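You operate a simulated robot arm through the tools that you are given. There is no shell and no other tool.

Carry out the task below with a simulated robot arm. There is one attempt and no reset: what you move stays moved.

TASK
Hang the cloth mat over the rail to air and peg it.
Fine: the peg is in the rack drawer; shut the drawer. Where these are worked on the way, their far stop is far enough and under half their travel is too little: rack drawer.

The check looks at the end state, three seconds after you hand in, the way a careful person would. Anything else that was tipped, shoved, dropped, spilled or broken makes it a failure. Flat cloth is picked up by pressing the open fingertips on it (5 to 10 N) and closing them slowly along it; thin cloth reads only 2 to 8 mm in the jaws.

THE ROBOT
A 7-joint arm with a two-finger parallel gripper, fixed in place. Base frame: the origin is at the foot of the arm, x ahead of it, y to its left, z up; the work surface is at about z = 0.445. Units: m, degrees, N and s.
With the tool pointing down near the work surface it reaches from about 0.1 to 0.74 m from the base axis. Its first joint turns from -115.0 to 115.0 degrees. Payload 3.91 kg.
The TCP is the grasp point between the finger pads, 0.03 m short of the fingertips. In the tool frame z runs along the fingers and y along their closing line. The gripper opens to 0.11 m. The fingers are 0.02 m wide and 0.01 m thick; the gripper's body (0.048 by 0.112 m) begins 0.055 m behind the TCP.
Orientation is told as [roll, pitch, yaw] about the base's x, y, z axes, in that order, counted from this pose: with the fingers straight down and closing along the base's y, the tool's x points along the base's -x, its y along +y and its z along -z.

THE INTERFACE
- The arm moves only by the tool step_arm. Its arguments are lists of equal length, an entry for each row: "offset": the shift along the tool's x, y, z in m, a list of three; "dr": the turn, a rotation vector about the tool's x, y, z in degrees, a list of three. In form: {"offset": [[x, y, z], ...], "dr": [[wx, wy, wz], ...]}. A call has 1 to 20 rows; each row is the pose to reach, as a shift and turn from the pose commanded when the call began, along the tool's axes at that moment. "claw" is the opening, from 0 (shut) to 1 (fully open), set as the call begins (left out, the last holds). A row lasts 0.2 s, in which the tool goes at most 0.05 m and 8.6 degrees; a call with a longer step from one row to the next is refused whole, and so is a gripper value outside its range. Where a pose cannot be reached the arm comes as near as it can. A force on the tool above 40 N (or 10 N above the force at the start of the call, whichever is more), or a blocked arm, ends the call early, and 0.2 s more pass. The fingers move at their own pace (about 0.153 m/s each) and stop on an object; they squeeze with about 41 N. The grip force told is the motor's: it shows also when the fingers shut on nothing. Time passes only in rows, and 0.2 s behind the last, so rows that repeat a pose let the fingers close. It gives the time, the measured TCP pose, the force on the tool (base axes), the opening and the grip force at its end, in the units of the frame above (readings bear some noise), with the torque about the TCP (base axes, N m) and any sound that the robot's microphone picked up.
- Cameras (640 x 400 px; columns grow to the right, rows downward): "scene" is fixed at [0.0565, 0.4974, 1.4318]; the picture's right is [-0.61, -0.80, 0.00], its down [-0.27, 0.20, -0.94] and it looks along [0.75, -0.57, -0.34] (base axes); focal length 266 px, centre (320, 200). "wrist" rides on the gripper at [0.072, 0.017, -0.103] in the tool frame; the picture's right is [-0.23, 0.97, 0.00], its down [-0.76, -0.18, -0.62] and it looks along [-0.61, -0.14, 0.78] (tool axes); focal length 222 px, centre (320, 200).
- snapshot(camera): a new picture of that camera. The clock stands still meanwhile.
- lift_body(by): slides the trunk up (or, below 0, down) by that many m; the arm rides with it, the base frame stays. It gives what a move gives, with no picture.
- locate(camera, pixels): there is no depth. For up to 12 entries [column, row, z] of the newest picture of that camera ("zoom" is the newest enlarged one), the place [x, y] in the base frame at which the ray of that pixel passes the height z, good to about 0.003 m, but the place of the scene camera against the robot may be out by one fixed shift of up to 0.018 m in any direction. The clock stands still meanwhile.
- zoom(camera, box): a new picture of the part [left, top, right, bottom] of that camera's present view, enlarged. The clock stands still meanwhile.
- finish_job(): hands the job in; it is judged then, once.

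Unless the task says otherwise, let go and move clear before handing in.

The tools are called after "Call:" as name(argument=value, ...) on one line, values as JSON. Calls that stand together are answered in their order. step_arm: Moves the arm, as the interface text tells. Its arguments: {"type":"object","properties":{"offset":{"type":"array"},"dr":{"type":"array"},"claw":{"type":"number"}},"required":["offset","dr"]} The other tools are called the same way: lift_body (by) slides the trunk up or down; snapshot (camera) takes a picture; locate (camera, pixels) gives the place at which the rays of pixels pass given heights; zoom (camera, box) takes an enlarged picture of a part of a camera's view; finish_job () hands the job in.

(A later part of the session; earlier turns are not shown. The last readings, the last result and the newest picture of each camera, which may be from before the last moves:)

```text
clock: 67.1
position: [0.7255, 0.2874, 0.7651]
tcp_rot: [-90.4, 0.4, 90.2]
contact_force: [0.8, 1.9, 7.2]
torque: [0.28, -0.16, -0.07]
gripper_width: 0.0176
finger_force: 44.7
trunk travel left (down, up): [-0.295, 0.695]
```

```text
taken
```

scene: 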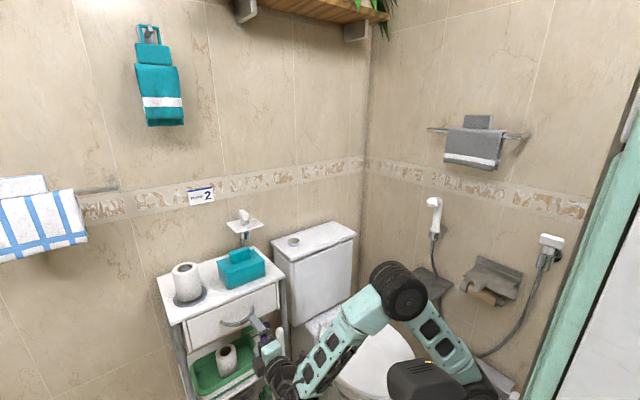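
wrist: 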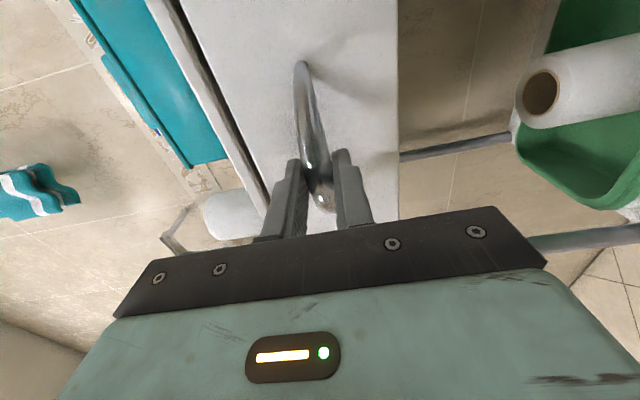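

The bar is gripped (width 0.0176, 44 N). I'll pull the drawer toward −x by 0.10 and watch the force.

Call:
step_arm(offset=[[0, 0, -0.008], [0, 0, -0.018], [0, 0, -0.03], [0, 0, -0.044], [0, 0, -0.058], [0, 0, -0.072], [0, 0, -0.086], [0, 0, -0.1], [0, 0, -0.1]], dr=[[0, 0, 0], [0, 0, 0], [0, 0, 0], [0, 0, 0], [0, 0, 0], [0, 0, 0], [0, 0, 0], [0, 0, 0], [0, 0, 0]])

Call:
snapshot(camera="scene")

Call:
snapshot(camera="wrist")

```text
clock: 69.1
position: [0.6251, 0.2891, 0.7651]
tcp_rot: [-90.4, 0.3, 90.2]
contact_force: [0.6, 10.9, 21.0]
torque: [0.26, -0.35, -0.47]
gripper_width: 0.0175
finger_force: 45.3
trunk travel left (down, up): [-0.295, 0.695]
```

```text
taken
```

scene: 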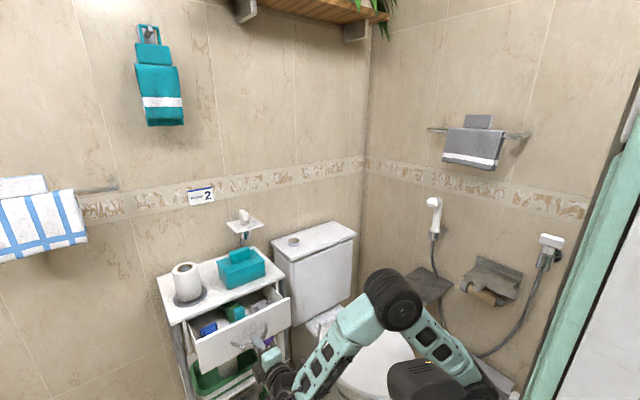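

```text
taken
```

wrist: 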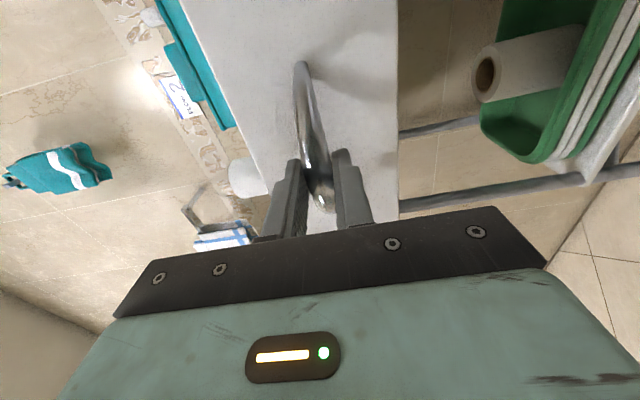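

The drawer is opening (contents visible at (235,320)). There's 21 N up and 11 N along y, so I'll relax slightly in those directions and continue pulling.

Call:
step_arm(offset=[[-0.001, -0.0015, 0], [-0.001, -0.002, -0.01], [-0.001, -0.002, -0.022], [-0.001, -0.002, -0.034], [-0.001, -0.002, -0.046], [-0.001, -0.002, -0.06], [-0.001, -0.002, -0.06]], dr=[[0, 0, 0], [0, 0, 0], [0, 0, 0], [0, 0, 0], [0, 0, 0], [0, 0, 0], [0, 0, 0]])

Call:
zoom(camera="scene", box=[150, 240, 310, 380])

```text
clock: 70.7
position: [0.5653, 0.2885, 0.7655]
tcp_rot: [-90.3, 0.4, 90.2]
contact_force: [0.3, 6.1, 8.2]
torque: [0.28, -0.12, -0.63]
gripper_width: 0.0175
finger_force: 44.7
trunk travel left (down, up): [-0.295, 0.695]
```

```text
2.86 times, centred on (230, 310) of scene
```

zoom: 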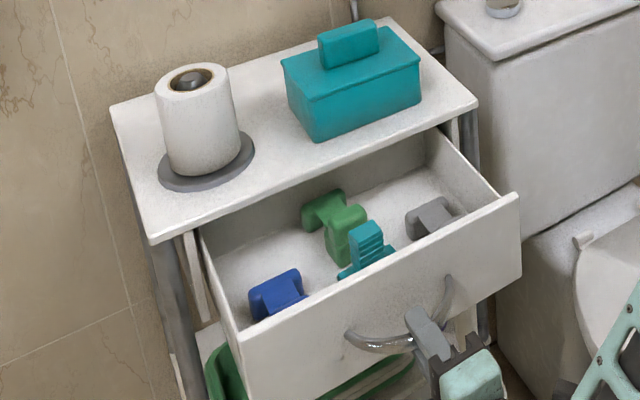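

The drawer holds several items: blue (277,293), green (335,220), teal ribbed (365,250) and grey (430,215). I'll pull further to reach the far stop, watching force.

Call:
step_arm(offset=[[-0.001, -0.001, -0.01], [-0.001, -0.001, -0.02], [-0.001, -0.001, -0.03], [-0.001, -0.001, -0.04], [-0.001, -0.001, -0.05], [-0.001, -0.001, -0.06], [-0.001, -0.001, -0.06]], dr=[[0, 0, 0], [0, 0, 0], [0, 0, 0], [0, 0, 0], [0, 0, 0], [0, 0, 0], [0, 0, 0]])

Call:
snapshot(camera="scene")

```text
clock: 72.3
position: [0.5047, 0.29, 0.7657]
tcp_rot: [-90.3, 0.3, 90.3]
contact_force: [-0.7, -0.8, 0.2]
torque: [-0.01, -0.02, 0.0]
gripper_width: 0.0
finger_force: 37.9
trunk travel left (down, up): [-0.295, 0.695]
```

```text
taken
```

scene: 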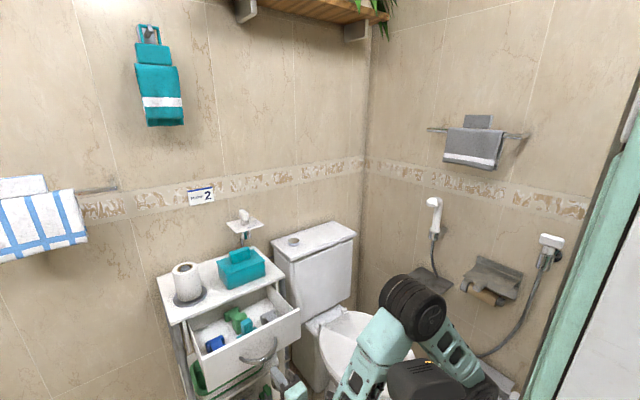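

The jaws shut on nothing at x≈0.505, so the handle slipped at the far stop; the drawer is fully open. I'll back off slightly and zoom in on it.

Call:
step_arm(offset=[[0, 0, -0.02], [0, 0, -0.03], [0, 0, -0.03]], dr=[[0, 0, 0], [0, 0, 0], [0, 0, 0]])

Call:
lift_body(by=0.35)

Call:
zoom(camera="scene", box=[150, 240, 310, 380])

Call:
snapshot(camera="scene")

```text
clock: 73.1
position: [0.4751, 0.2879, 0.7646]
tcp_rot: [-90.3, 0.4, 90.1]
contact_force: [0.5, 0.0, 0.9]
torque: [0.01, 0.0, 0.0]
gripper_width: 0.0
finger_force: 37.7
trunk travel left (down, up): [-0.295, 0.695]
```

```text
clock: 76.5
position: [0.4752, 0.2899, 1.1144]
tcp_rot: [-90.3, 0.4, 90.2]
contact_force: [0.4, -0.3, 0.3]
torque: [-0.01, 0.01, -0.02]
gripper_width: 0.0
finger_force: 37.3
trunk travel left (down, up): [-0.645, 0.345]
```

```text
2.86 times, centred on (230, 310) of scene
```

zoom: 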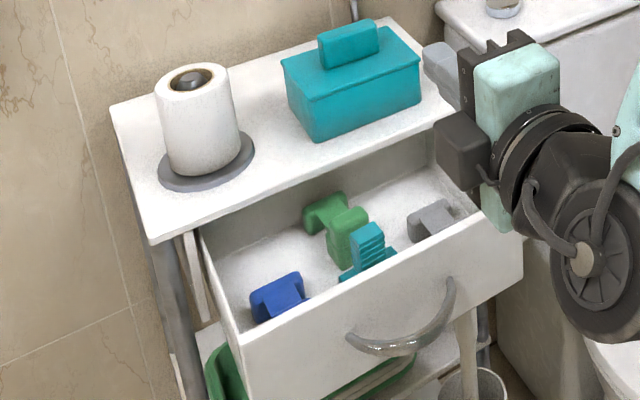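

```text
taken
```

scene: 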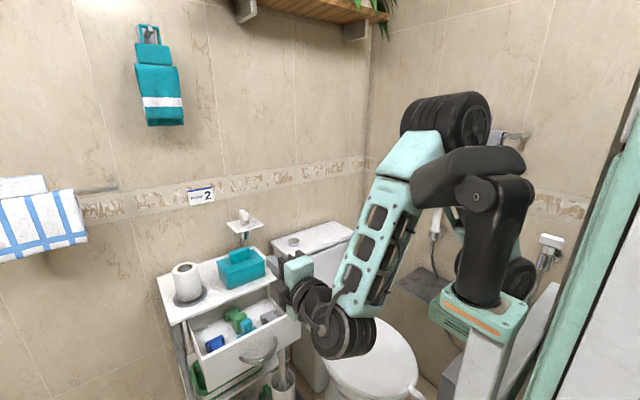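

The drawer is open to its stop with the peg candidates visible: blue (277,295), green (335,225), teal (367,252), grey (430,218). I'll turn the tool back to pointing down to view them from above.

Call:
step_arm(offset=[[0, -0.0023, 0.0047], [0, -0.0045, 0.0094], [0, -0.0068, 0.0141], [0, -0.009, 0.0188], [0, -0.0113, 0.0234], [0, -0.0135, 0.0281], [0, -0.0158, 0.0328], [0, -0.018, 0.0375], [0, -0.0203, 0.0422], [0, -0.0225, 0.0469], [0, -0.0248, 0.0516], [0, -0.027, 0.0563], [0, -0.0293, 0.0609], [0, -0.0315, 0.0656], [0, -0.0338, 0.0703], [0, -0.036, 0.075], [0, -0.036, 0.075]], dr=[[-4.33, 4.33, 4.33], [-8.66, 8.66, 8.66], [-12.99, 12.99, 12.99], [-17.32, 17.32, 17.32], [-21.65, 21.65, 21.65], [-25.98, 25.98, 25.98], [-30.31, 30.31, 30.31], [-34.64, 34.64, 34.64], [-38.97, 38.97, 38.97], [-43.3, 43.3, 43.3], [-47.63, 47.63, 47.63], [-51.96, 51.96, 51.96], [-56.29, 56.29, 56.29], [-60.62, 60.62, 60.62], [-64.95, 64.95, 64.95], [-69.28, 69.28, 69.28], [-69.28, 69.28, 69.28]], claw=1)

Call:
snapshot(camera="wrist")

Call:
zoom(camera="wrist", box=[240, 60, 440, 220])

```text
clock: 80.1
position: [0.5492, 0.2903, 1.1512]
tcp_rot: [-0.3, -0.3, 0.1]
contact_force: [-0.6, 0.5, 1.2]
torque: [0.01, 0.0, -0.03]
gripper_width: 0.1102
finger_force: 0.0
trunk travel left (down, up): [-0.645, 0.345]
```

```text
taken
```

wrist: 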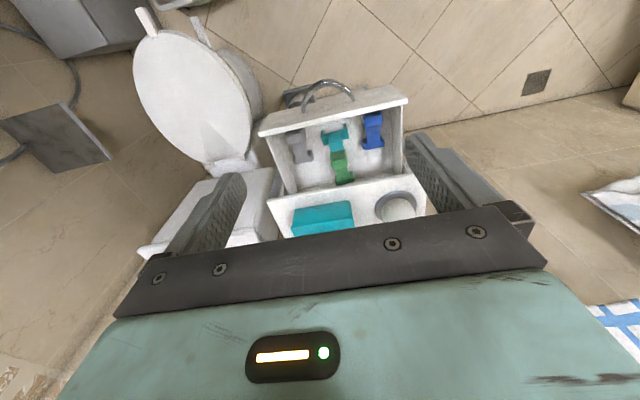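

```text
2.50 times, centred on (340, 140) of wrist
```

zoom: 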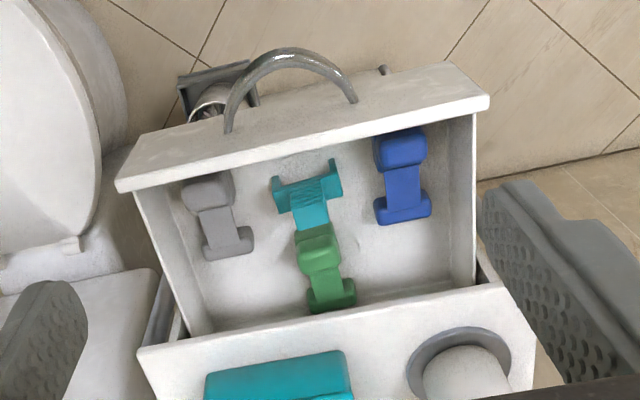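

Four items lie in the drawer: grey, teal (ribbed), green and blue. I'll lower for a closer look to tell which is the peg.

Call:
lift_body(by=-0.12)

Call:
zoom(camera="wrist", box=[250, 50, 450, 200])

Call:
zoom(camera="scene", box=[190, 290, 290, 360])

```text
clock: 81.6
position: [0.5509, 0.2896, 1.0311]
tcp_rot: [-0.3, -0.4, 0.3]
contact_force: [-0.3, -0.1, 0.6]
torque: [0.01, 0.03, 0.0]
gripper_width: 0.1098
finger_force: 0.0
trunk travel left (down, up): [-0.525, 0.465]
```

```text
2.67 times, centred on (350, 125) of wrist
```

zoom: 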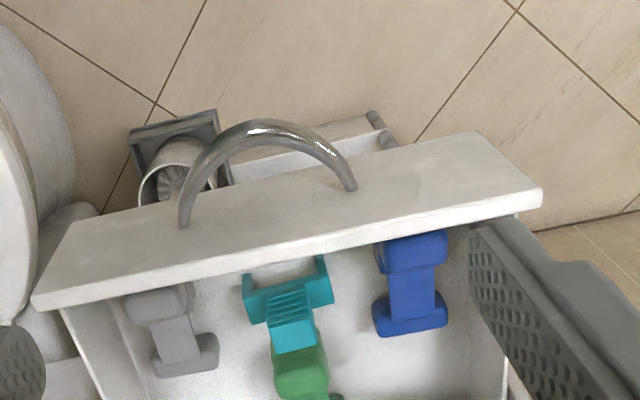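

```text
5.71 times, centred on (240, 325) of scene
```

zoom: 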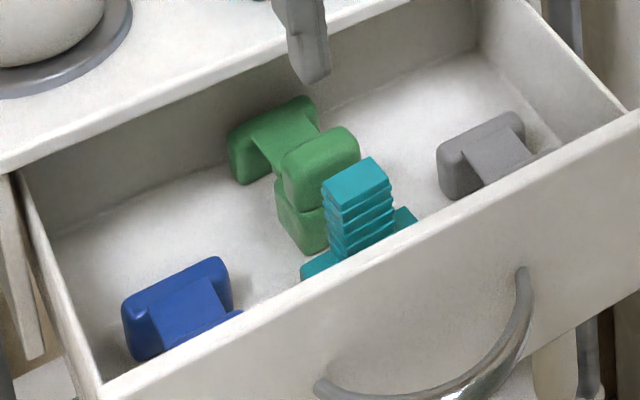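

I'll zoom tighter on the teal item and each of the others from the wrist view.

Call:
zoom(camera="wrist", box=[325, 135, 385, 200])

Call:
zoom(camera="wrist", box=[375, 120, 435, 170])

Call:
zoom(camera="scene", box=[220, 298, 275, 345])

```text
6.15 times, centred on (355, 168) of wrist
```

zoom: 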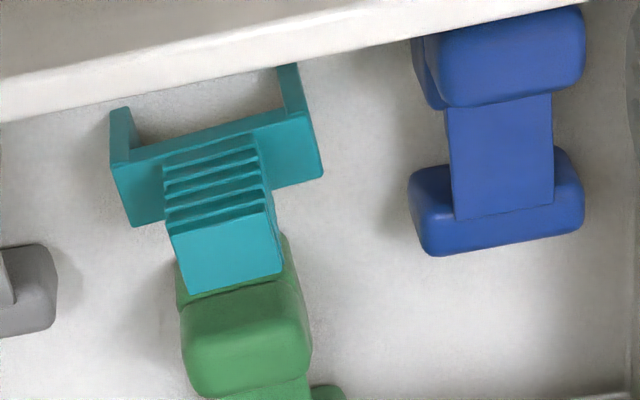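

```text
8.00 times, centred on (405, 145) of wrist
```

zoom: 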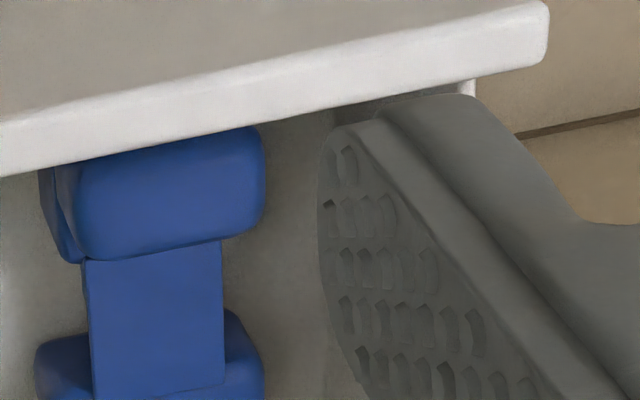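

```text
8.51 times, centred on (248, 322) of scene
```

zoom: 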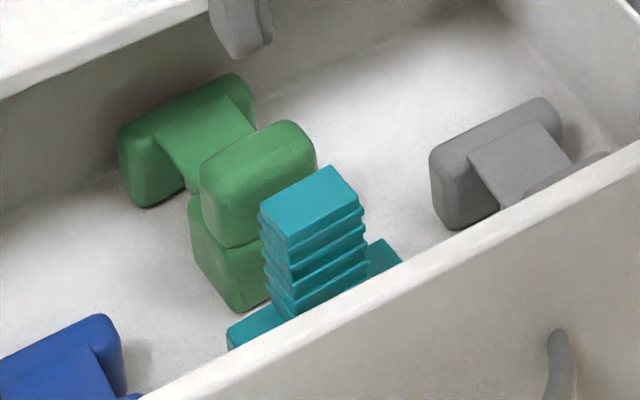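

The teal item is the peg: an inverted U with two legs and a ribbed grip standing up. I'll triangulate its grip top (wrist (340,176.6), scene (246.6,322.8)) and base.

Call:
locate(camera="wrist", pixels=[[340, 176.6, 0.74], [340, 176.6, 0.77], [340, 176.6, 0.8], [321, 162, 0.72], [321, 162, 0.74], [355, 155, 0.72], [355, 155, 0.74], [324, 172.5, 0.74], [356, 164.7, 0.74]])

Call:
locate(camera="scene", pixels=[[246.6, 322.8, 0.74], [246.6, 322.8, 0.77], [246.6, 322.8, 0.8]])

```text
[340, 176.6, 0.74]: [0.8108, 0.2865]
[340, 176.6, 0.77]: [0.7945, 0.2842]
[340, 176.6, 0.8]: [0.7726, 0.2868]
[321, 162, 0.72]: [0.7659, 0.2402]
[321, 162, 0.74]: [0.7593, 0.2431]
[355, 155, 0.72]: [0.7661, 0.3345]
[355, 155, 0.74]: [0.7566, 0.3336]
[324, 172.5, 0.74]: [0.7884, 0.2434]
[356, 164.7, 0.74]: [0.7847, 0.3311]
```

```text
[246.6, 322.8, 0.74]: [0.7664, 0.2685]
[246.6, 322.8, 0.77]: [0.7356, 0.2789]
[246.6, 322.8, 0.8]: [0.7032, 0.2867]
```

Those wrist rays used the older snapshot's pose. I'll take a fresh wrist snapshot and repeat the locating.

Call:
snapshot(camera="wrist")

Call:
locate(camera="wrist", pixels=[[340, 176.6, 0.74], [340, 176.6, 0.77], [340, 176.6, 0.8], [321, 162, 0.72], [321, 162, 0.74], [355, 155, 0.72], [355, 155, 0.74], [324, 172.5, 0.74], [356, 164.7, 0.74], [289, 124, 0.82], [289, 124, 0.8]])

```text
taken
```

wrist: 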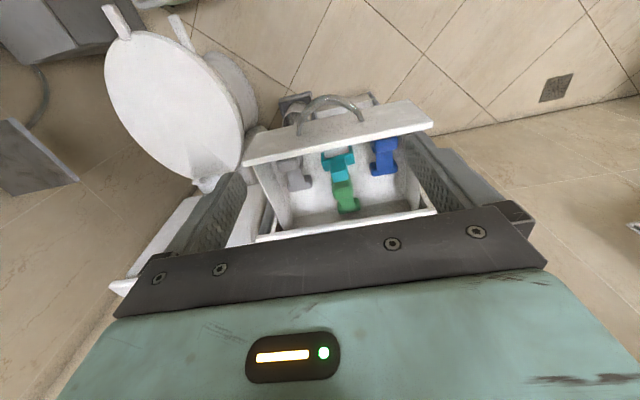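

```text
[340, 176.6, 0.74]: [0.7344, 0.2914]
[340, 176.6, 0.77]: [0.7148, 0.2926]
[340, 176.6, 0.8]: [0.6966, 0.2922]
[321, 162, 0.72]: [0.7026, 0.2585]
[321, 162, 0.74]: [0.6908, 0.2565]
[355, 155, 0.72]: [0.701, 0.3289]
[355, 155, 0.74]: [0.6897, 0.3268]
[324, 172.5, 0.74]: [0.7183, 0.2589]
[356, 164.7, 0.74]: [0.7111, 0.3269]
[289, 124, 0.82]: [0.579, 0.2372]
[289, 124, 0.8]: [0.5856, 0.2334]
```

Combining views, the peg's grip top is around (0.71,0.292,0.777), its plate near z≈0.73 with legs ~0.07 apart along y. I'll move in above it to (0.70,0.292,0.92) and measure again.

Call:
step_arm(offset=[[-0.04, 0.001, 0.0], [-0.08, 0.001, 0.01], [-0.115, 0.002, 0.035], [-0.149, 0.002, 0.06], [-0.149, 0.002, 0.09], [-0.149, 0.002, 0.11], [-0.149, 0.002, 0.11]], dr=[[0, 0.1, 0], [-0.1, 0.2, 0.1], [-0.2, 0.3, 0.2], [-0.3, 0.4, 0.3], [-0.3, 0.4, 0.3], [-0.3, 0.4, 0.3], [-0.3, 0.4, 0.3]])

Call:
snapshot(camera="wrist")

Call:
snapshot(camera="scene")

```text
clock: 83.2
position: [0.6989, 0.2916, 0.9229]
tcp_rot: [0.1, 0.0, -0.1]
contact_force: [-0.7, 0.2, -0.2]
torque: [0.02, -0.01, -0.02]
gripper_width: 0.1101
finger_force: 0.1
trunk travel left (down, up): [-0.525, 0.465]
```

```text
taken
```

wrist: 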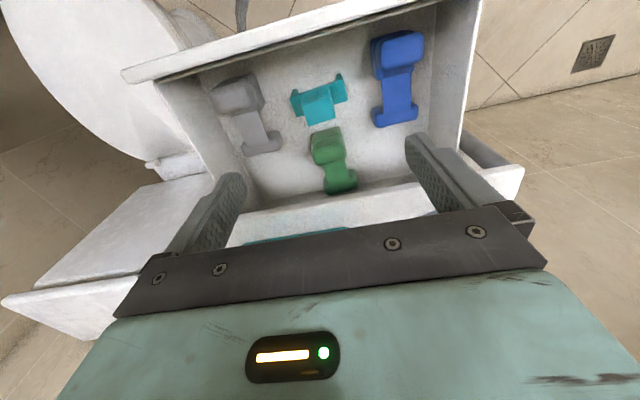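

```text
taken
```

scene: 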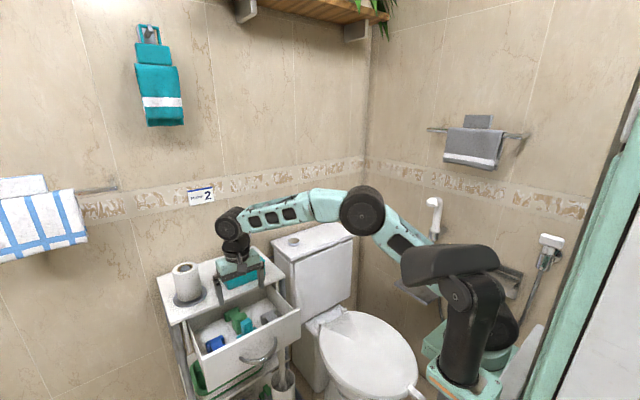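

The teal peg is now at (320,100) in the wrist view. I'll zoom in on it for accurate corners.

Call:
zoom(camera="wrist", box=[270, 60, 370, 135])

```text
5.33 times, centred on (320, 98) of wrist
```

zoom: 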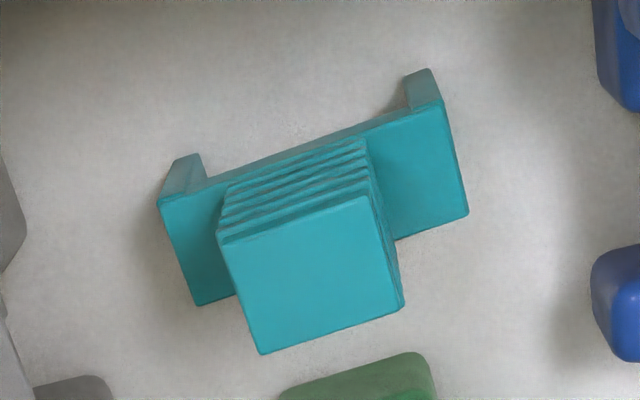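

Clear top view: plate corners (158,203), (443,102), (468,213), (200,305) and grip top (218,243), (370,195), (403,305), (262,353). Locating these at candidate heights.

Call:
locate(camera="zoom", pixels=[[158, 203, 0.73], [443, 102, 0.73], [468, 213, 0.73], [200, 305, 0.73], [158, 203, 0.71], [468, 213, 0.71], [218, 243, 0.777], [370, 195, 0.777], [403, 305, 0.777], [262, 353, 0.777], [218, 243, 0.757], [403, 305, 0.757]])

Call:
zoom(camera="scene", box=[185, 290, 305, 370])

```text
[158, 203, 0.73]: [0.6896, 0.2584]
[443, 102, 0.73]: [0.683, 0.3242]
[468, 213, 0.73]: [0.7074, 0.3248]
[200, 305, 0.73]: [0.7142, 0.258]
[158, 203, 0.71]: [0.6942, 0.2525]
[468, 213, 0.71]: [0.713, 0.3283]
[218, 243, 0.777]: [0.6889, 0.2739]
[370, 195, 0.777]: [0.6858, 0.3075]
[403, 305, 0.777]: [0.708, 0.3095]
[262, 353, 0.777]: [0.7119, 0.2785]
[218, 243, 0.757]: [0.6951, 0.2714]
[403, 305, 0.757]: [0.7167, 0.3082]
```

```text
5.00 times, centred on (245, 330) of scene
```

zoom: 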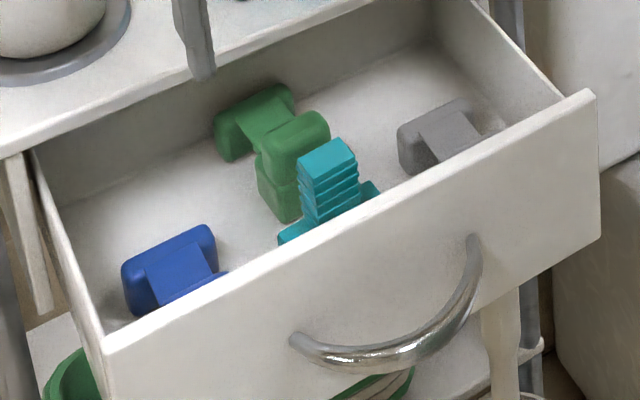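

The peg plate is centred at (0.6986,0.2914) with grip 0.033×0.0225, but its absolute height is uncertain (0.777–0.80). I'll shift back 0.08 in x for a second view to pin the height.

Call:
step_arm(offset=[[0.03, 0, 0], [0.06, 0, 0], [0.08, 0, 0], [0.08, 0, 0]], dr=[[0, 0, 0], [0, 0, 0], [0, 0, 0], [0, 0, 0]])

Call:
snapshot(camera="wrist")

Call:
zoom(camera="wrist", box=[290, 130, 370, 190])

```text
clock: 84.2
position: [0.6194, 0.2921, 0.9223]
tcp_rot: [0.0, 0.1, -0.2]
contact_force: [0.2, 0.0, 0.2]
torque: [-0.05, 0.01, -0.02]
gripper_width: 0.1099
finger_force: 0.0
trunk travel left (down, up): [-0.525, 0.465]
```

```text
taken
```

wrist: 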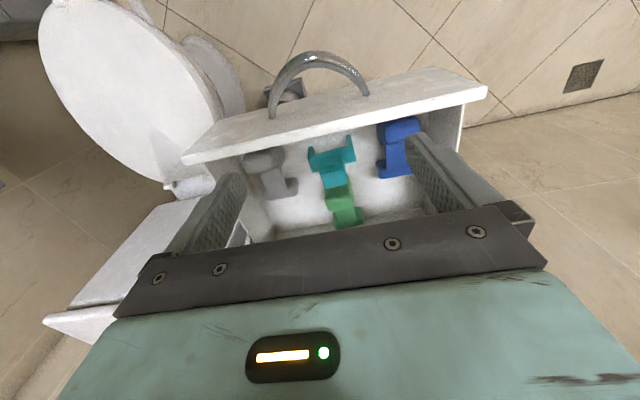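

```text
6.67 times, centred on (330, 160) of wrist
```

zoom: 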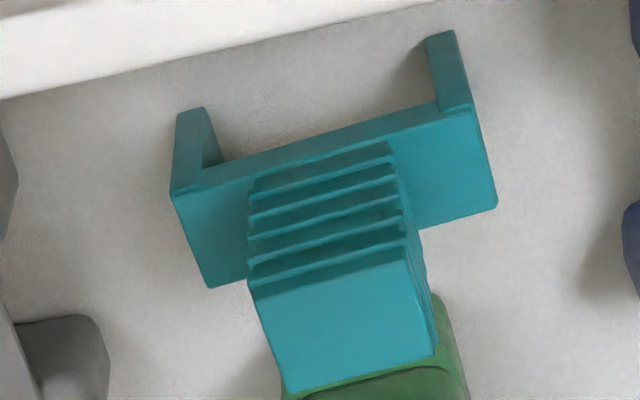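

I'll locate the same plate and grip corners, plus leg bottoms, in this second view.

Call:
locate(camera="zoom", pixels=[[173, 193, 0.73], [478, 107, 0.73], [497, 205, 0.73], [210, 287, 0.73], [173, 193, 0.76], [497, 205, 0.76], [252, 298, 0.777], [408, 258, 0.777], [435, 352, 0.777], [288, 392, 0.777], [252, 298, 0.807], [435, 352, 0.807]])

Call:
locate(camera="zoom", pixels=[[176, 113, 0.7], [455, 32, 0.7], [176, 113, 0.72], [455, 32, 0.72]])

```text
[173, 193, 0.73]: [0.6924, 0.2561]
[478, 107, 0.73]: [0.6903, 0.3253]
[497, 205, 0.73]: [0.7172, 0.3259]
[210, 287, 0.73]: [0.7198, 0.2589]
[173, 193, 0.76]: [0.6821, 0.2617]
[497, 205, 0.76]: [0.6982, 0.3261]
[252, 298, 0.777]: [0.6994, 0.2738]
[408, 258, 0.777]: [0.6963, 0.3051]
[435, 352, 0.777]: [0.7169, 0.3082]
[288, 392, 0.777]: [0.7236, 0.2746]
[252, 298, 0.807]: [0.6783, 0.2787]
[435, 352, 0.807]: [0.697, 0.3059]
```

```text
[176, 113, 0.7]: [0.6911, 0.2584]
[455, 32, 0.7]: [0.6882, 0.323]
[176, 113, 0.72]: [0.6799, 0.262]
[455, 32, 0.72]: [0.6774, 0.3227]
```

The two views agree on: peg centre (0.691,0.2915), plate top z≈0.755, grip top ≈0.805, floor ≈0.72, with about +5° yaw. I'll set the jaws to 0.06 and come down over it to z=0.85 first.

Call:
step_arm(offset=[[-0.03, 0, 0], [-0.06, 0, 0.01], [-0.0715, -0.0005, 0.03], [-0.0715, -0.0005, 0.055], [-0.0715, -0.0005, 0.07], [-0.0715, -0.0005, 0.07]], dr=[[0, 0, -1], [0, 0, -3], [0, 0, -5], [0, 0, -5], [0, 0, -5], [0, 0, -5]], claw=0.55)

Call:
snapshot(camera="wrist")

Call:
zoom(camera="scene", box=[190, 240, 310, 360])

```text
clock: 85.6
position: [0.6918, 0.2913, 0.8541]
tcp_rot: [0.0, 0.0, 4.8]
contact_force: [-0.5, -0.6, 0.7]
torque: [0.01, -0.01, -0.03]
gripper_width: 0.0607
finger_force: 0.1
trunk travel left (down, up): [-0.525, 0.465]
```

```text
taken
```

wrist: 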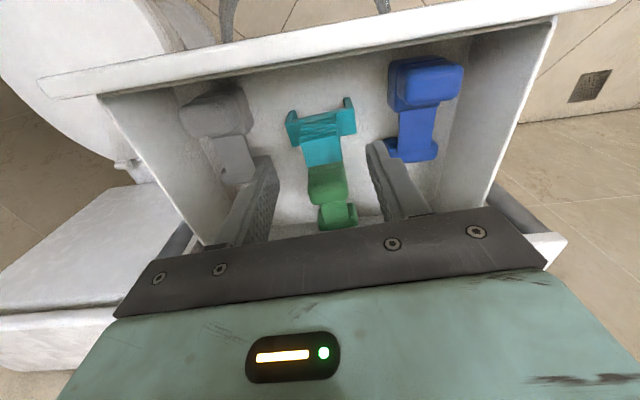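

```text
3.33 times, centred on (250, 300) of scene
```

zoom: 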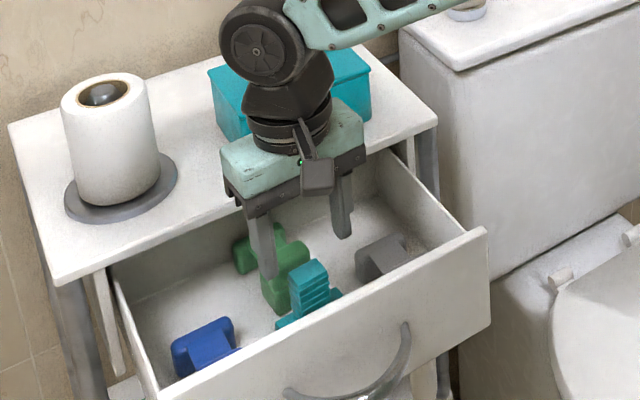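

The fingertips' midpoint in the scene lies just above the peg's grip. I'll confirm with a wrist zoom and locate at the grip top height.

Call:
zoom(camera="wrist", box=[250, 80, 400, 180])

```text
4.00 times, centred on (325, 130) of wrist
```

zoom: 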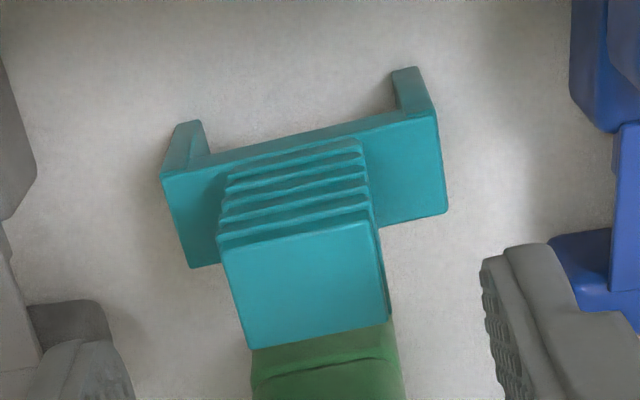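

Call:
locate(camera="zoom", pixels=[[220, 248, 0.805], [368, 220, 0.805], [390, 318, 0.805], [247, 348, 0.805], [161, 175, 0.755], [435, 113, 0.755], [447, 210, 0.755], [190, 268, 0.755]])

```text
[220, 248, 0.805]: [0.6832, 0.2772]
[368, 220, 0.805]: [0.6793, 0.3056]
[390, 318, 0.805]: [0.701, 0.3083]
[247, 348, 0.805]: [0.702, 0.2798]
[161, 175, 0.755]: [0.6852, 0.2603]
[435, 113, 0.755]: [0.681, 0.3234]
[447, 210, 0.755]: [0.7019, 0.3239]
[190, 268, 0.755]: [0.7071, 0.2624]
```

The grip top centre (0.6914,0.2927) matches the TCP (0.6918,0.2913) and yaw ~4.8°. Descending to z≈0.793 with a 1 mm y tweak.

Call:
step_arm(offset=[[0, 0.0013, 0.015], [0, 0.0013, 0.03], [0, 0.0013, 0.043], [0, 0.0013, 0.053], [0, 0.0013, 0.06], [0, 0.0013, 0.06]], dr=[[0, 0, 0], [0, 0, 0], [0, 0, 0], [0, 0, 0], [0, 0, 0], [0, 0, 0]])

Call:
snapshot(camera="wrist")

Call:
zoom(camera="scene", box=[190, 250, 310, 370])

```text
clock: 87.0
position: [0.6898, 0.2918, 0.7924]
tcp_rot: [0.0, 0.2, 4.8]
contact_force: [0.0, -0.1, -0.3]
torque: [-0.05, 0.0, -0.03]
gripper_width: 0.0603
finger_force: 0.1
trunk travel left (down, up): [-0.525, 0.465]
```

```text
taken
```

wrist: 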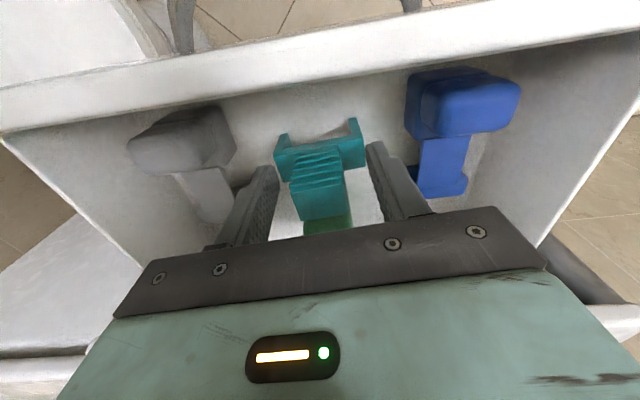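

```text
3.33 times, centred on (250, 310) of scene
```

zoom: 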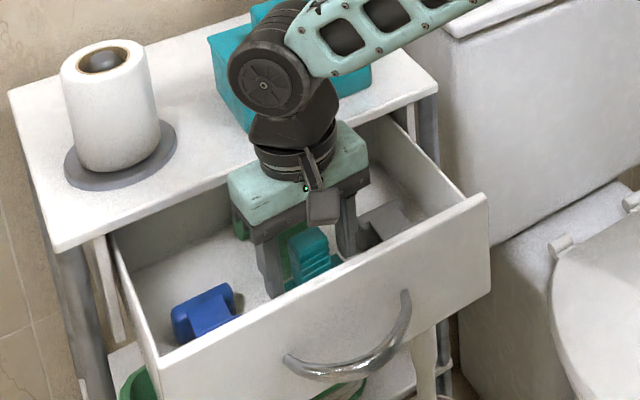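

The fingers straddle the peg's grip with no contact. Closing now.

Call:
step_arm(offset=[[0, 0, 0], [0, 0, 0], [0, 0, 0], [0, 0, 0]], dr=[[0, 0, 0], [0, 0, 0], [0, 0, 0], [0, 0, 0]], claw=0.1)

Call:
snapshot(camera="wrist")

```text
clock: 88.0
position: [0.6916, 0.2924, 0.7939]
tcp_rot: [0.0, 0.1, 4.8]
contact_force: [-0.6, -0.7, 0.1]
torque: [0.03, -0.02, 0.0]
gripper_width: 0.0287
finger_force: 40.9
trunk travel left (down, up): [-0.525, 0.465]
```

```text
taken
```

wrist: 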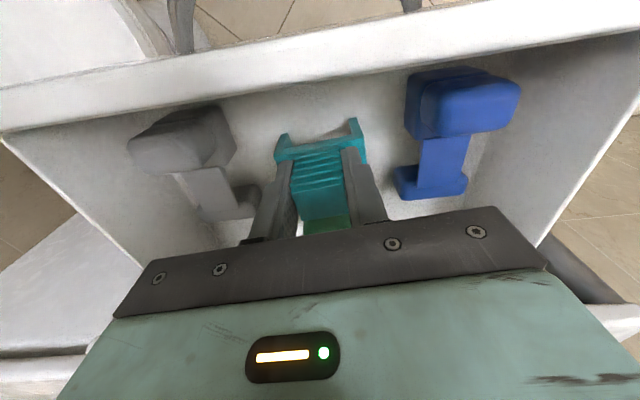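

The peg is gripped (width 0.0287, 41 N). Lifting straight up.

Call:
step_arm(offset=[[0, 0, -0.01], [0, 0, -0.025], [0, 0, -0.045], [0, 0, -0.07], [0, 0, -0.1], [0, 0, -0.13], [0, 0, -0.15], [0, 0, -0.15]], dr=[[0, 0, 0], [0, 0, 0], [0, 0, 0], [0, 0, 0], [0, 0, 0], [0, 0, 0], [0, 0, 0], [0, 0, 0]])

Call:
snapshot(camera="wrist")

Call:
zoom(camera="scene", box=[170, 200, 330, 360])

```text
clock: 89.8
position: [0.6908, 0.2926, 0.9433]
tcp_rot: [0.0, 0.0, 4.9]
contact_force: [0.2, -0.2, -0.6]
torque: [0.01, 0.01, 0.01]
gripper_width: 0.0289
finger_force: 40.2
trunk travel left (down, up): [-0.525, 0.465]
```

```text
taken
```

wrist: 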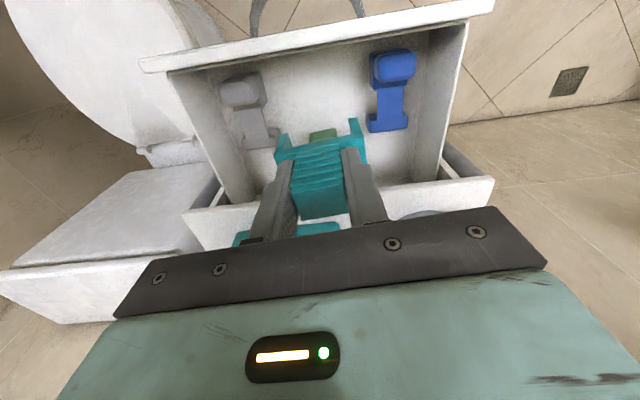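

```text
2.50 times, centred on (250, 280) of scene
```

zoom: 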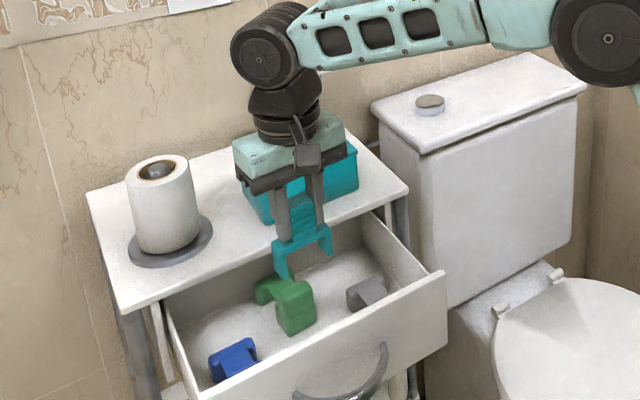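

The peg hangs in the jaws with its legs down, as seen at (300,245) in the zoom. I'll raise the trunk and then swing over toward the rail.

Call:
lift_body(by=0.4)

Call:
step_arm(offset=[[0.027, -0.03, -0.012], [0.055, -0.06, -0.024], [0.082, -0.09, -0.036], [0.11, -0.12, -0.048], [0.137, -0.15, -0.06], [0.165, -0.18, -0.072], [0.19, -0.212, -0.084], [0.215, -0.245, -0.096], [0.22, -0.285, -0.108], [0.22, -0.325, -0.12], [0.22, -0.365, -0.13], [0.22, -0.365, -0.13]], dr=[[0, 0, 0.4], [0, 0, 0.8], [0, 0, 1.2], [0, 0, 1.6], [0, 0, 2], [0, 0, 2.4], [0, 0, 2.8], [0, 0, 3.2], [0, 0, 3.6], [0, 0, 4], [0, 0, 4.5], [0, 0, 4.8]])

Call:
snapshot(camera="scene")

```text
clock: 93.6
position: [0.6915, 0.2932, 1.343]
tcp_rot: [0.1, 0.1, 4.9]
contact_force: [-1.0, 0.5, -0.3]
torque: [0.02, 0.0, -0.05]
gripper_width: 0.029
finger_force: 41.3
trunk travel left (down, up): [-0.925, 0.065]
```

```text
clock: 96.2
position: [0.5029, -0.0897, 1.4738]
tcp_rot: [0.0, 0.1, 0.1]
contact_force: [0.4, -0.3, 0.0]
torque: [-0.02, -0.03, -0.01]
gripper_width: 0.0288
finger_force: 41.0
trunk travel left (down, up): [-0.925, 0.065]
```

```text
taken
```

scene: 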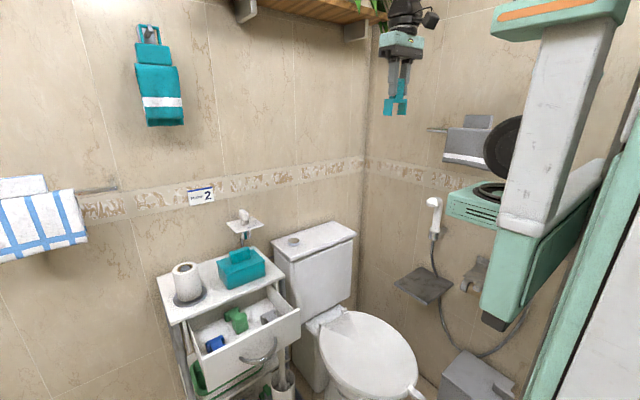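

The arm is at (0.503,−0.09,1.474) with the peg; the mat is intact at (468,148). I'll move to (0.417,−0.33,1.52) to view the mat's near end of the ridge.

Call:
step_arm(offset=[[0.014, -0.04, -0.008], [0.028, -0.08, -0.016], [0.043, -0.12, -0.024], [0.057, -0.16, -0.032], [0.072, -0.2, -0.04], [0.086, -0.24, -0.046], [0.086, -0.24, -0.046]], dr=[[0, 0, 0], [0, 0, 0], [0, 0, 0], [0, 0, 0], [0, 0, 0], [0, 0, 0], [0, 0, 0]])

Call:
snapshot(camera="wrist")

Call:
snapshot(camera="scene")

```text
clock: 97.8
position: [0.4167, -0.3301, 1.5212]
tcp_rot: [0.0, 0.1, 0.1]
contact_force: [-0.7, 0.4, -0.5]
torque: [0.01, 0.0, 0.03]
gripper_width: 0.0289
finger_force: 40.5
out of reach, approached as far as the arm can: row 3
trunk travel left (down, up): [-0.925, 0.065]
```

```text
taken
```

wrist: 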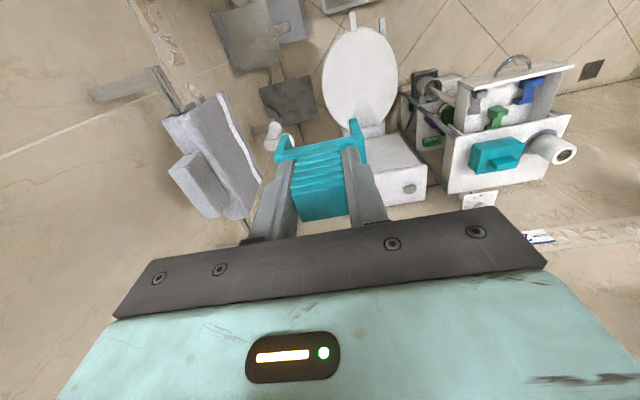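

```text
taken
```

scene: 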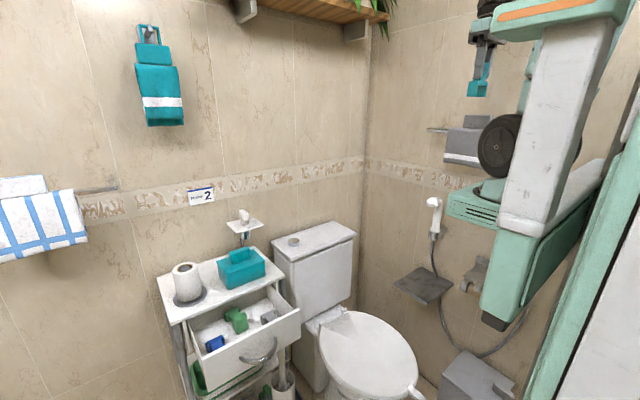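

The mat and tab are visible on the left of the wrist view at (165–260, 95–215), with the rail at (185,100). I'll zoom in to measure the ridge end and tab.

Call:
zoom(camera="wrist", box=[80, 60, 290, 230])

```text
2.35 times, centred on (185, 145) of wrist
```

zoom: 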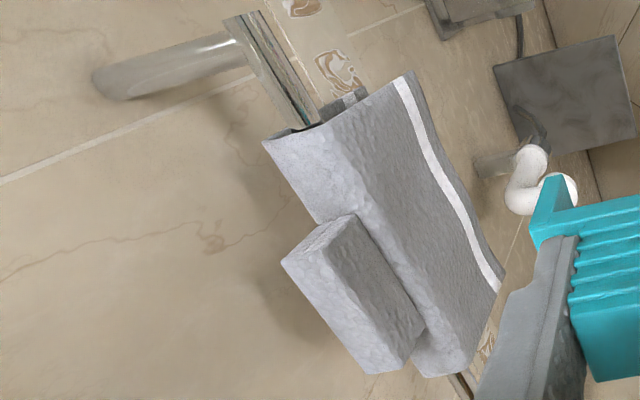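

The back panel's hem peeks out at (350,98) behind the rail, so the mat is truly astride it. I'll locate the ridge's near end and tab corners.

Call:
locate(camera="zoom", pixels=[[263, 140, 1.344], [322, 122, 1.344], [352, 213, 1.344], [313, 225, 1.344], [283, 262, 1.39], [330, 236, 1.39], [440, 320, 1.344], [465, 355, 1.344], [250, 20, 1.33], [295, 100, 1.33]])

Call:
zoom(camera="wrist", box=[150, 80, 230, 145])

```text
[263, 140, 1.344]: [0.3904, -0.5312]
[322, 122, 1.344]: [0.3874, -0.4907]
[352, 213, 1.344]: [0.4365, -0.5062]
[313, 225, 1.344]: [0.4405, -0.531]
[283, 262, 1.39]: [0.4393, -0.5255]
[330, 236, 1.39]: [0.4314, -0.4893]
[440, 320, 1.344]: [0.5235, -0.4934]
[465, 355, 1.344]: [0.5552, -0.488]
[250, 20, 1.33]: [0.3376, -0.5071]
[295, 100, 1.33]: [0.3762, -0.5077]
```

```text
6.15 times, centred on (190, 112) of wrist
```

zoom: 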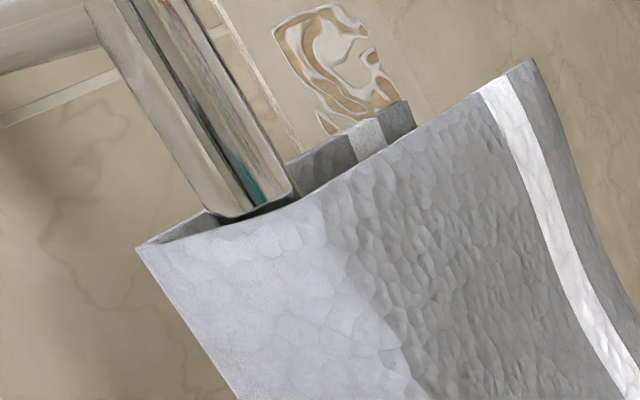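

The rail sits centred between the panels; the ridge end is at x≈0.389 with centre y≈−0.511, and the tab starts at x≈0.4375. I'll move the peg over the free ridge portion at (0.412,−0.511), still high.

Call:
step_arm(offset=[[0.001, -0.04, 0], [0.002, -0.08, 0], [0.003, -0.12, 0], [0.004, -0.155, 0], [0.0047, -0.181, 0], [0.0047, -0.181, 0]], dr=[[0, 0, 0], [0, 0, 0], [0, 0, 0], [0, 0, 0], [0, 0, 0], [0, 0, 0]])

Call:
snapshot(camera="wrist")

Call:
zoom(camera="wrist", box=[240, 60, 400, 230])

```text
clock: 99.2
position: [0.4126, -0.5114, 1.5197]
tcp_rot: [0.1, 0.0, 0.1]
contact_force: [-0.4, -0.8, 0.0]
torque: [0.0, -0.03, 0.01]
gripper_width: 0.0289
finger_force: 40.8
trunk travel left (down, up): [-0.925, 0.065]
```

```text
taken
```

wrist: 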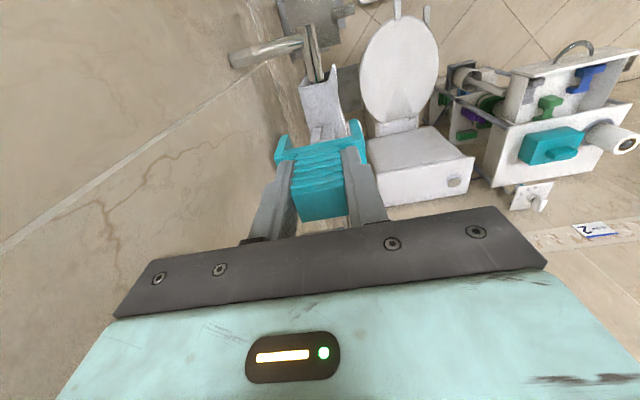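

```text
2.35 times, centred on (320, 145) of wrist
```

zoom: 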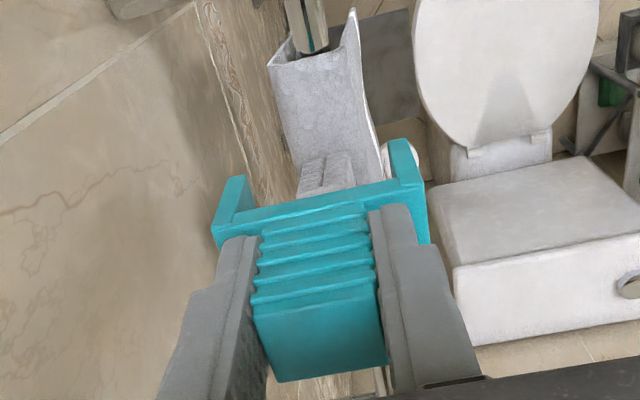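

The peg's legs at (235,178) and (400,140) in the zoom are about to straddle the ridge seen at (270–355, 50–190). I'll locate legs and ridge edges to check centring.

Call:
locate(camera="zoom", pixels=[[228, 178, 1.447], [245, 176, 1.447], [391, 142, 1.447], [409, 138, 1.447], [268, 66, 1.344], [337, 50, 1.344], [353, 10, 1.2], [284, 5, 1.33], [325, 5, 1.33], [300, 155, 1.344], [380, 165, 1.22]])

Call:
zoom(camera="wrist", box=[290, 50, 350, 130])

```text
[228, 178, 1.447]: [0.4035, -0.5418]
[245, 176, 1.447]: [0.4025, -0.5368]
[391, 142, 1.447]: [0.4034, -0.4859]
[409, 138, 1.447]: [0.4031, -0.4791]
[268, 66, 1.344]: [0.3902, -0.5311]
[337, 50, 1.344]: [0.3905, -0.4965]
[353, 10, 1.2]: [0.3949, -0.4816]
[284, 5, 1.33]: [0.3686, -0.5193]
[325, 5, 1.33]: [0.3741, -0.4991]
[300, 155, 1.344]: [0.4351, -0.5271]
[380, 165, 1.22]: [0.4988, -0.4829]
```

```text
5.00 times, centred on (320, 90) of wrist
```

zoom: 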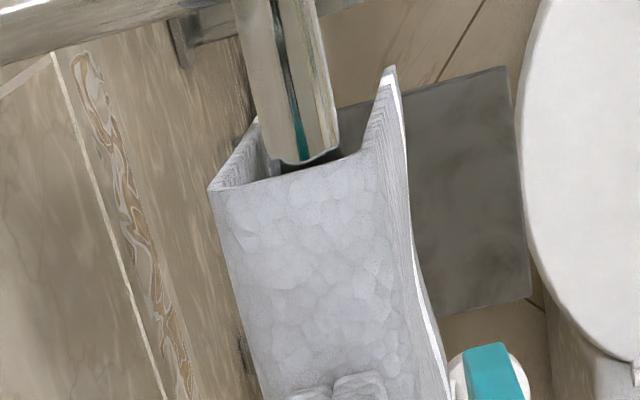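

Leg inner faces span y −0.537…−0.486 and the mat spans −0.531…−0.4935 there, leaving ~6–7 mm each side. I'll lower 0.08 and recheck before the legs pass the ridge.

Call:
step_arm(offset=[[0, 0, 0.02], [0, 0, 0.04], [0, 0, 0.06], [0, 0, 0.075], [0, 0, 0.075]], dr=[[0, 0, 0], [0, 0, 0], [0, 0, 0], [0, 0, 0], [0, 0, 0]])

Call:
snapshot(camera="wrist")

Call:
zoom(camera="wrist", box=[250, 80, 390, 220])

```text
clock: 100.4
position: [0.4126, -0.5108, 1.4455]
tcp_rot: [0.0, 0.1, 0.2]
contact_force: [-0.7, 0.0, 0.1]
torque: [0.03, 0.03, 0.0]
gripper_width: 0.0286
finger_force: 41.4
trunk travel left (down, up): [-0.925, 0.065]
```

```text
taken
```

wrist: 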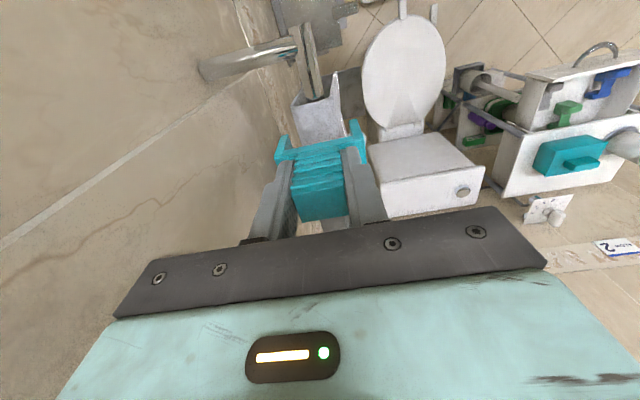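

```text
2.86 times, centred on (320, 150) of wrist
```

zoom: 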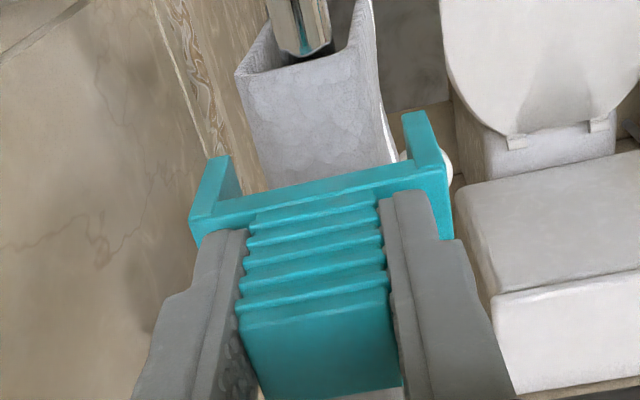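

The legs are poised either side of the mat ((232,165) and (408,120) in the zoom). Continuing down slowly toward ridge contact.

Call:
step_arm(offset=[[0, 0, 0.01], [0, 0, 0.02], [0, 0, 0.03], [0, 0, 0.04], [0, 0, 0.046], [0, 0, 0.046]], dr=[[0, 0, 0], [0, 0, 0], [0, 0, 0], [0, 0, 0], [0, 0, 0], [0, 0, 0]])

Call:
snapshot(camera="wrist")

Call:
zoom(camera="wrist", box=[250, 80, 390, 220])

```text
clock: 101.8
position: [0.4122, -0.5118, 1.4011]
tcp_rot: [-0.3, -0.1, 0.0]
contact_force: [0.4, -11.4, 31.1]
torque: [-0.86, -0.13, -0.04]
gripper_width: 0.0294
finger_force: 41.4
trunk travel left (down, up): [-0.925, 0.065]
```

```text
taken
```

wrist: 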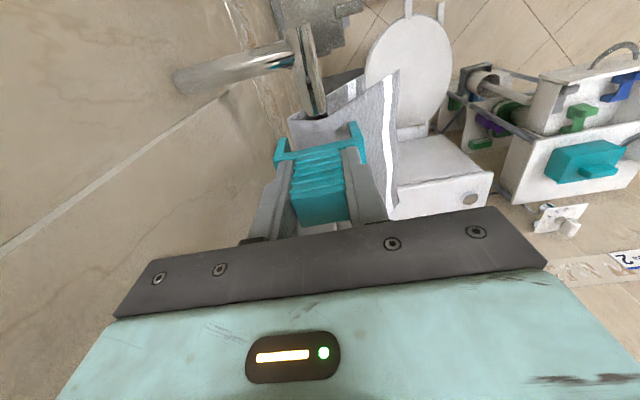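

```text
2.86 times, centred on (320, 150) of wrist
```

zoom: 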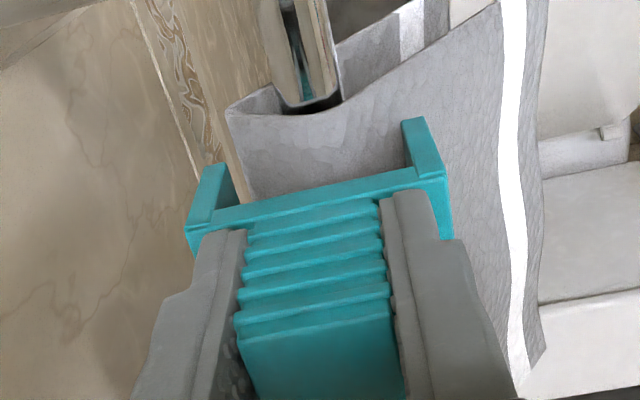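

There's 31 N of contact and the mat has been rocked on the rail (front panel swung out to (520,30) in the zoom). I'll ease back up 0.02 to let it settle and then reassess.

Call:
step_arm(offset=[[0, 0, -0.005], [0, 0, -0.012], [0, 0, -0.02], [0, 0, -0.02], [0, 0, -0.02]], dr=[[0, 0, 0], [0, 0, 0], [0, 0, 0], [0, 0, 0], [0, 0, 0]])

Call:
snapshot(camera="wrist")

Call:
zoom(camera="wrist", box=[250, 80, 390, 220])

```text
clock: 103.0
position: [0.4118, -0.5105, 1.4189]
tcp_rot: [-0.1, 0.2, 0.1]
contact_force: [0.3, 0.2, -0.3]
torque: [0.01, 0.0, -0.01]
gripper_width: 0.0287
finger_force: 41.1
trunk travel left (down, up): [-0.925, 0.065]
```

```text
taken
```

wrist: 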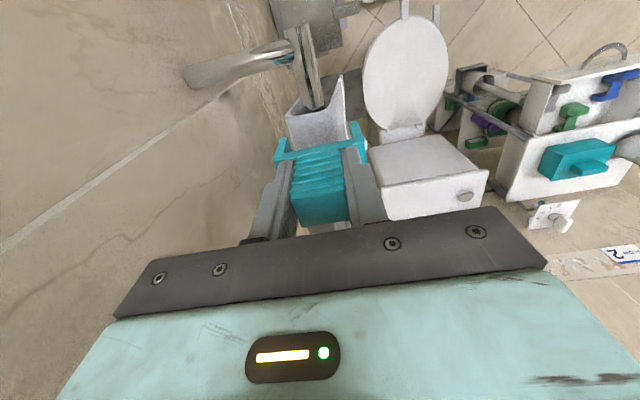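

```text
2.86 times, centred on (320, 150) of wrist
```

zoom: 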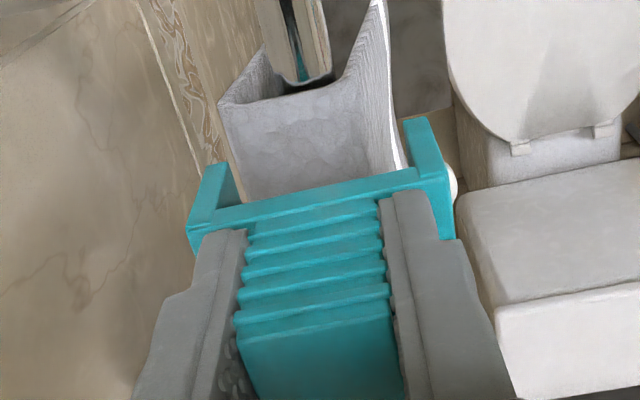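

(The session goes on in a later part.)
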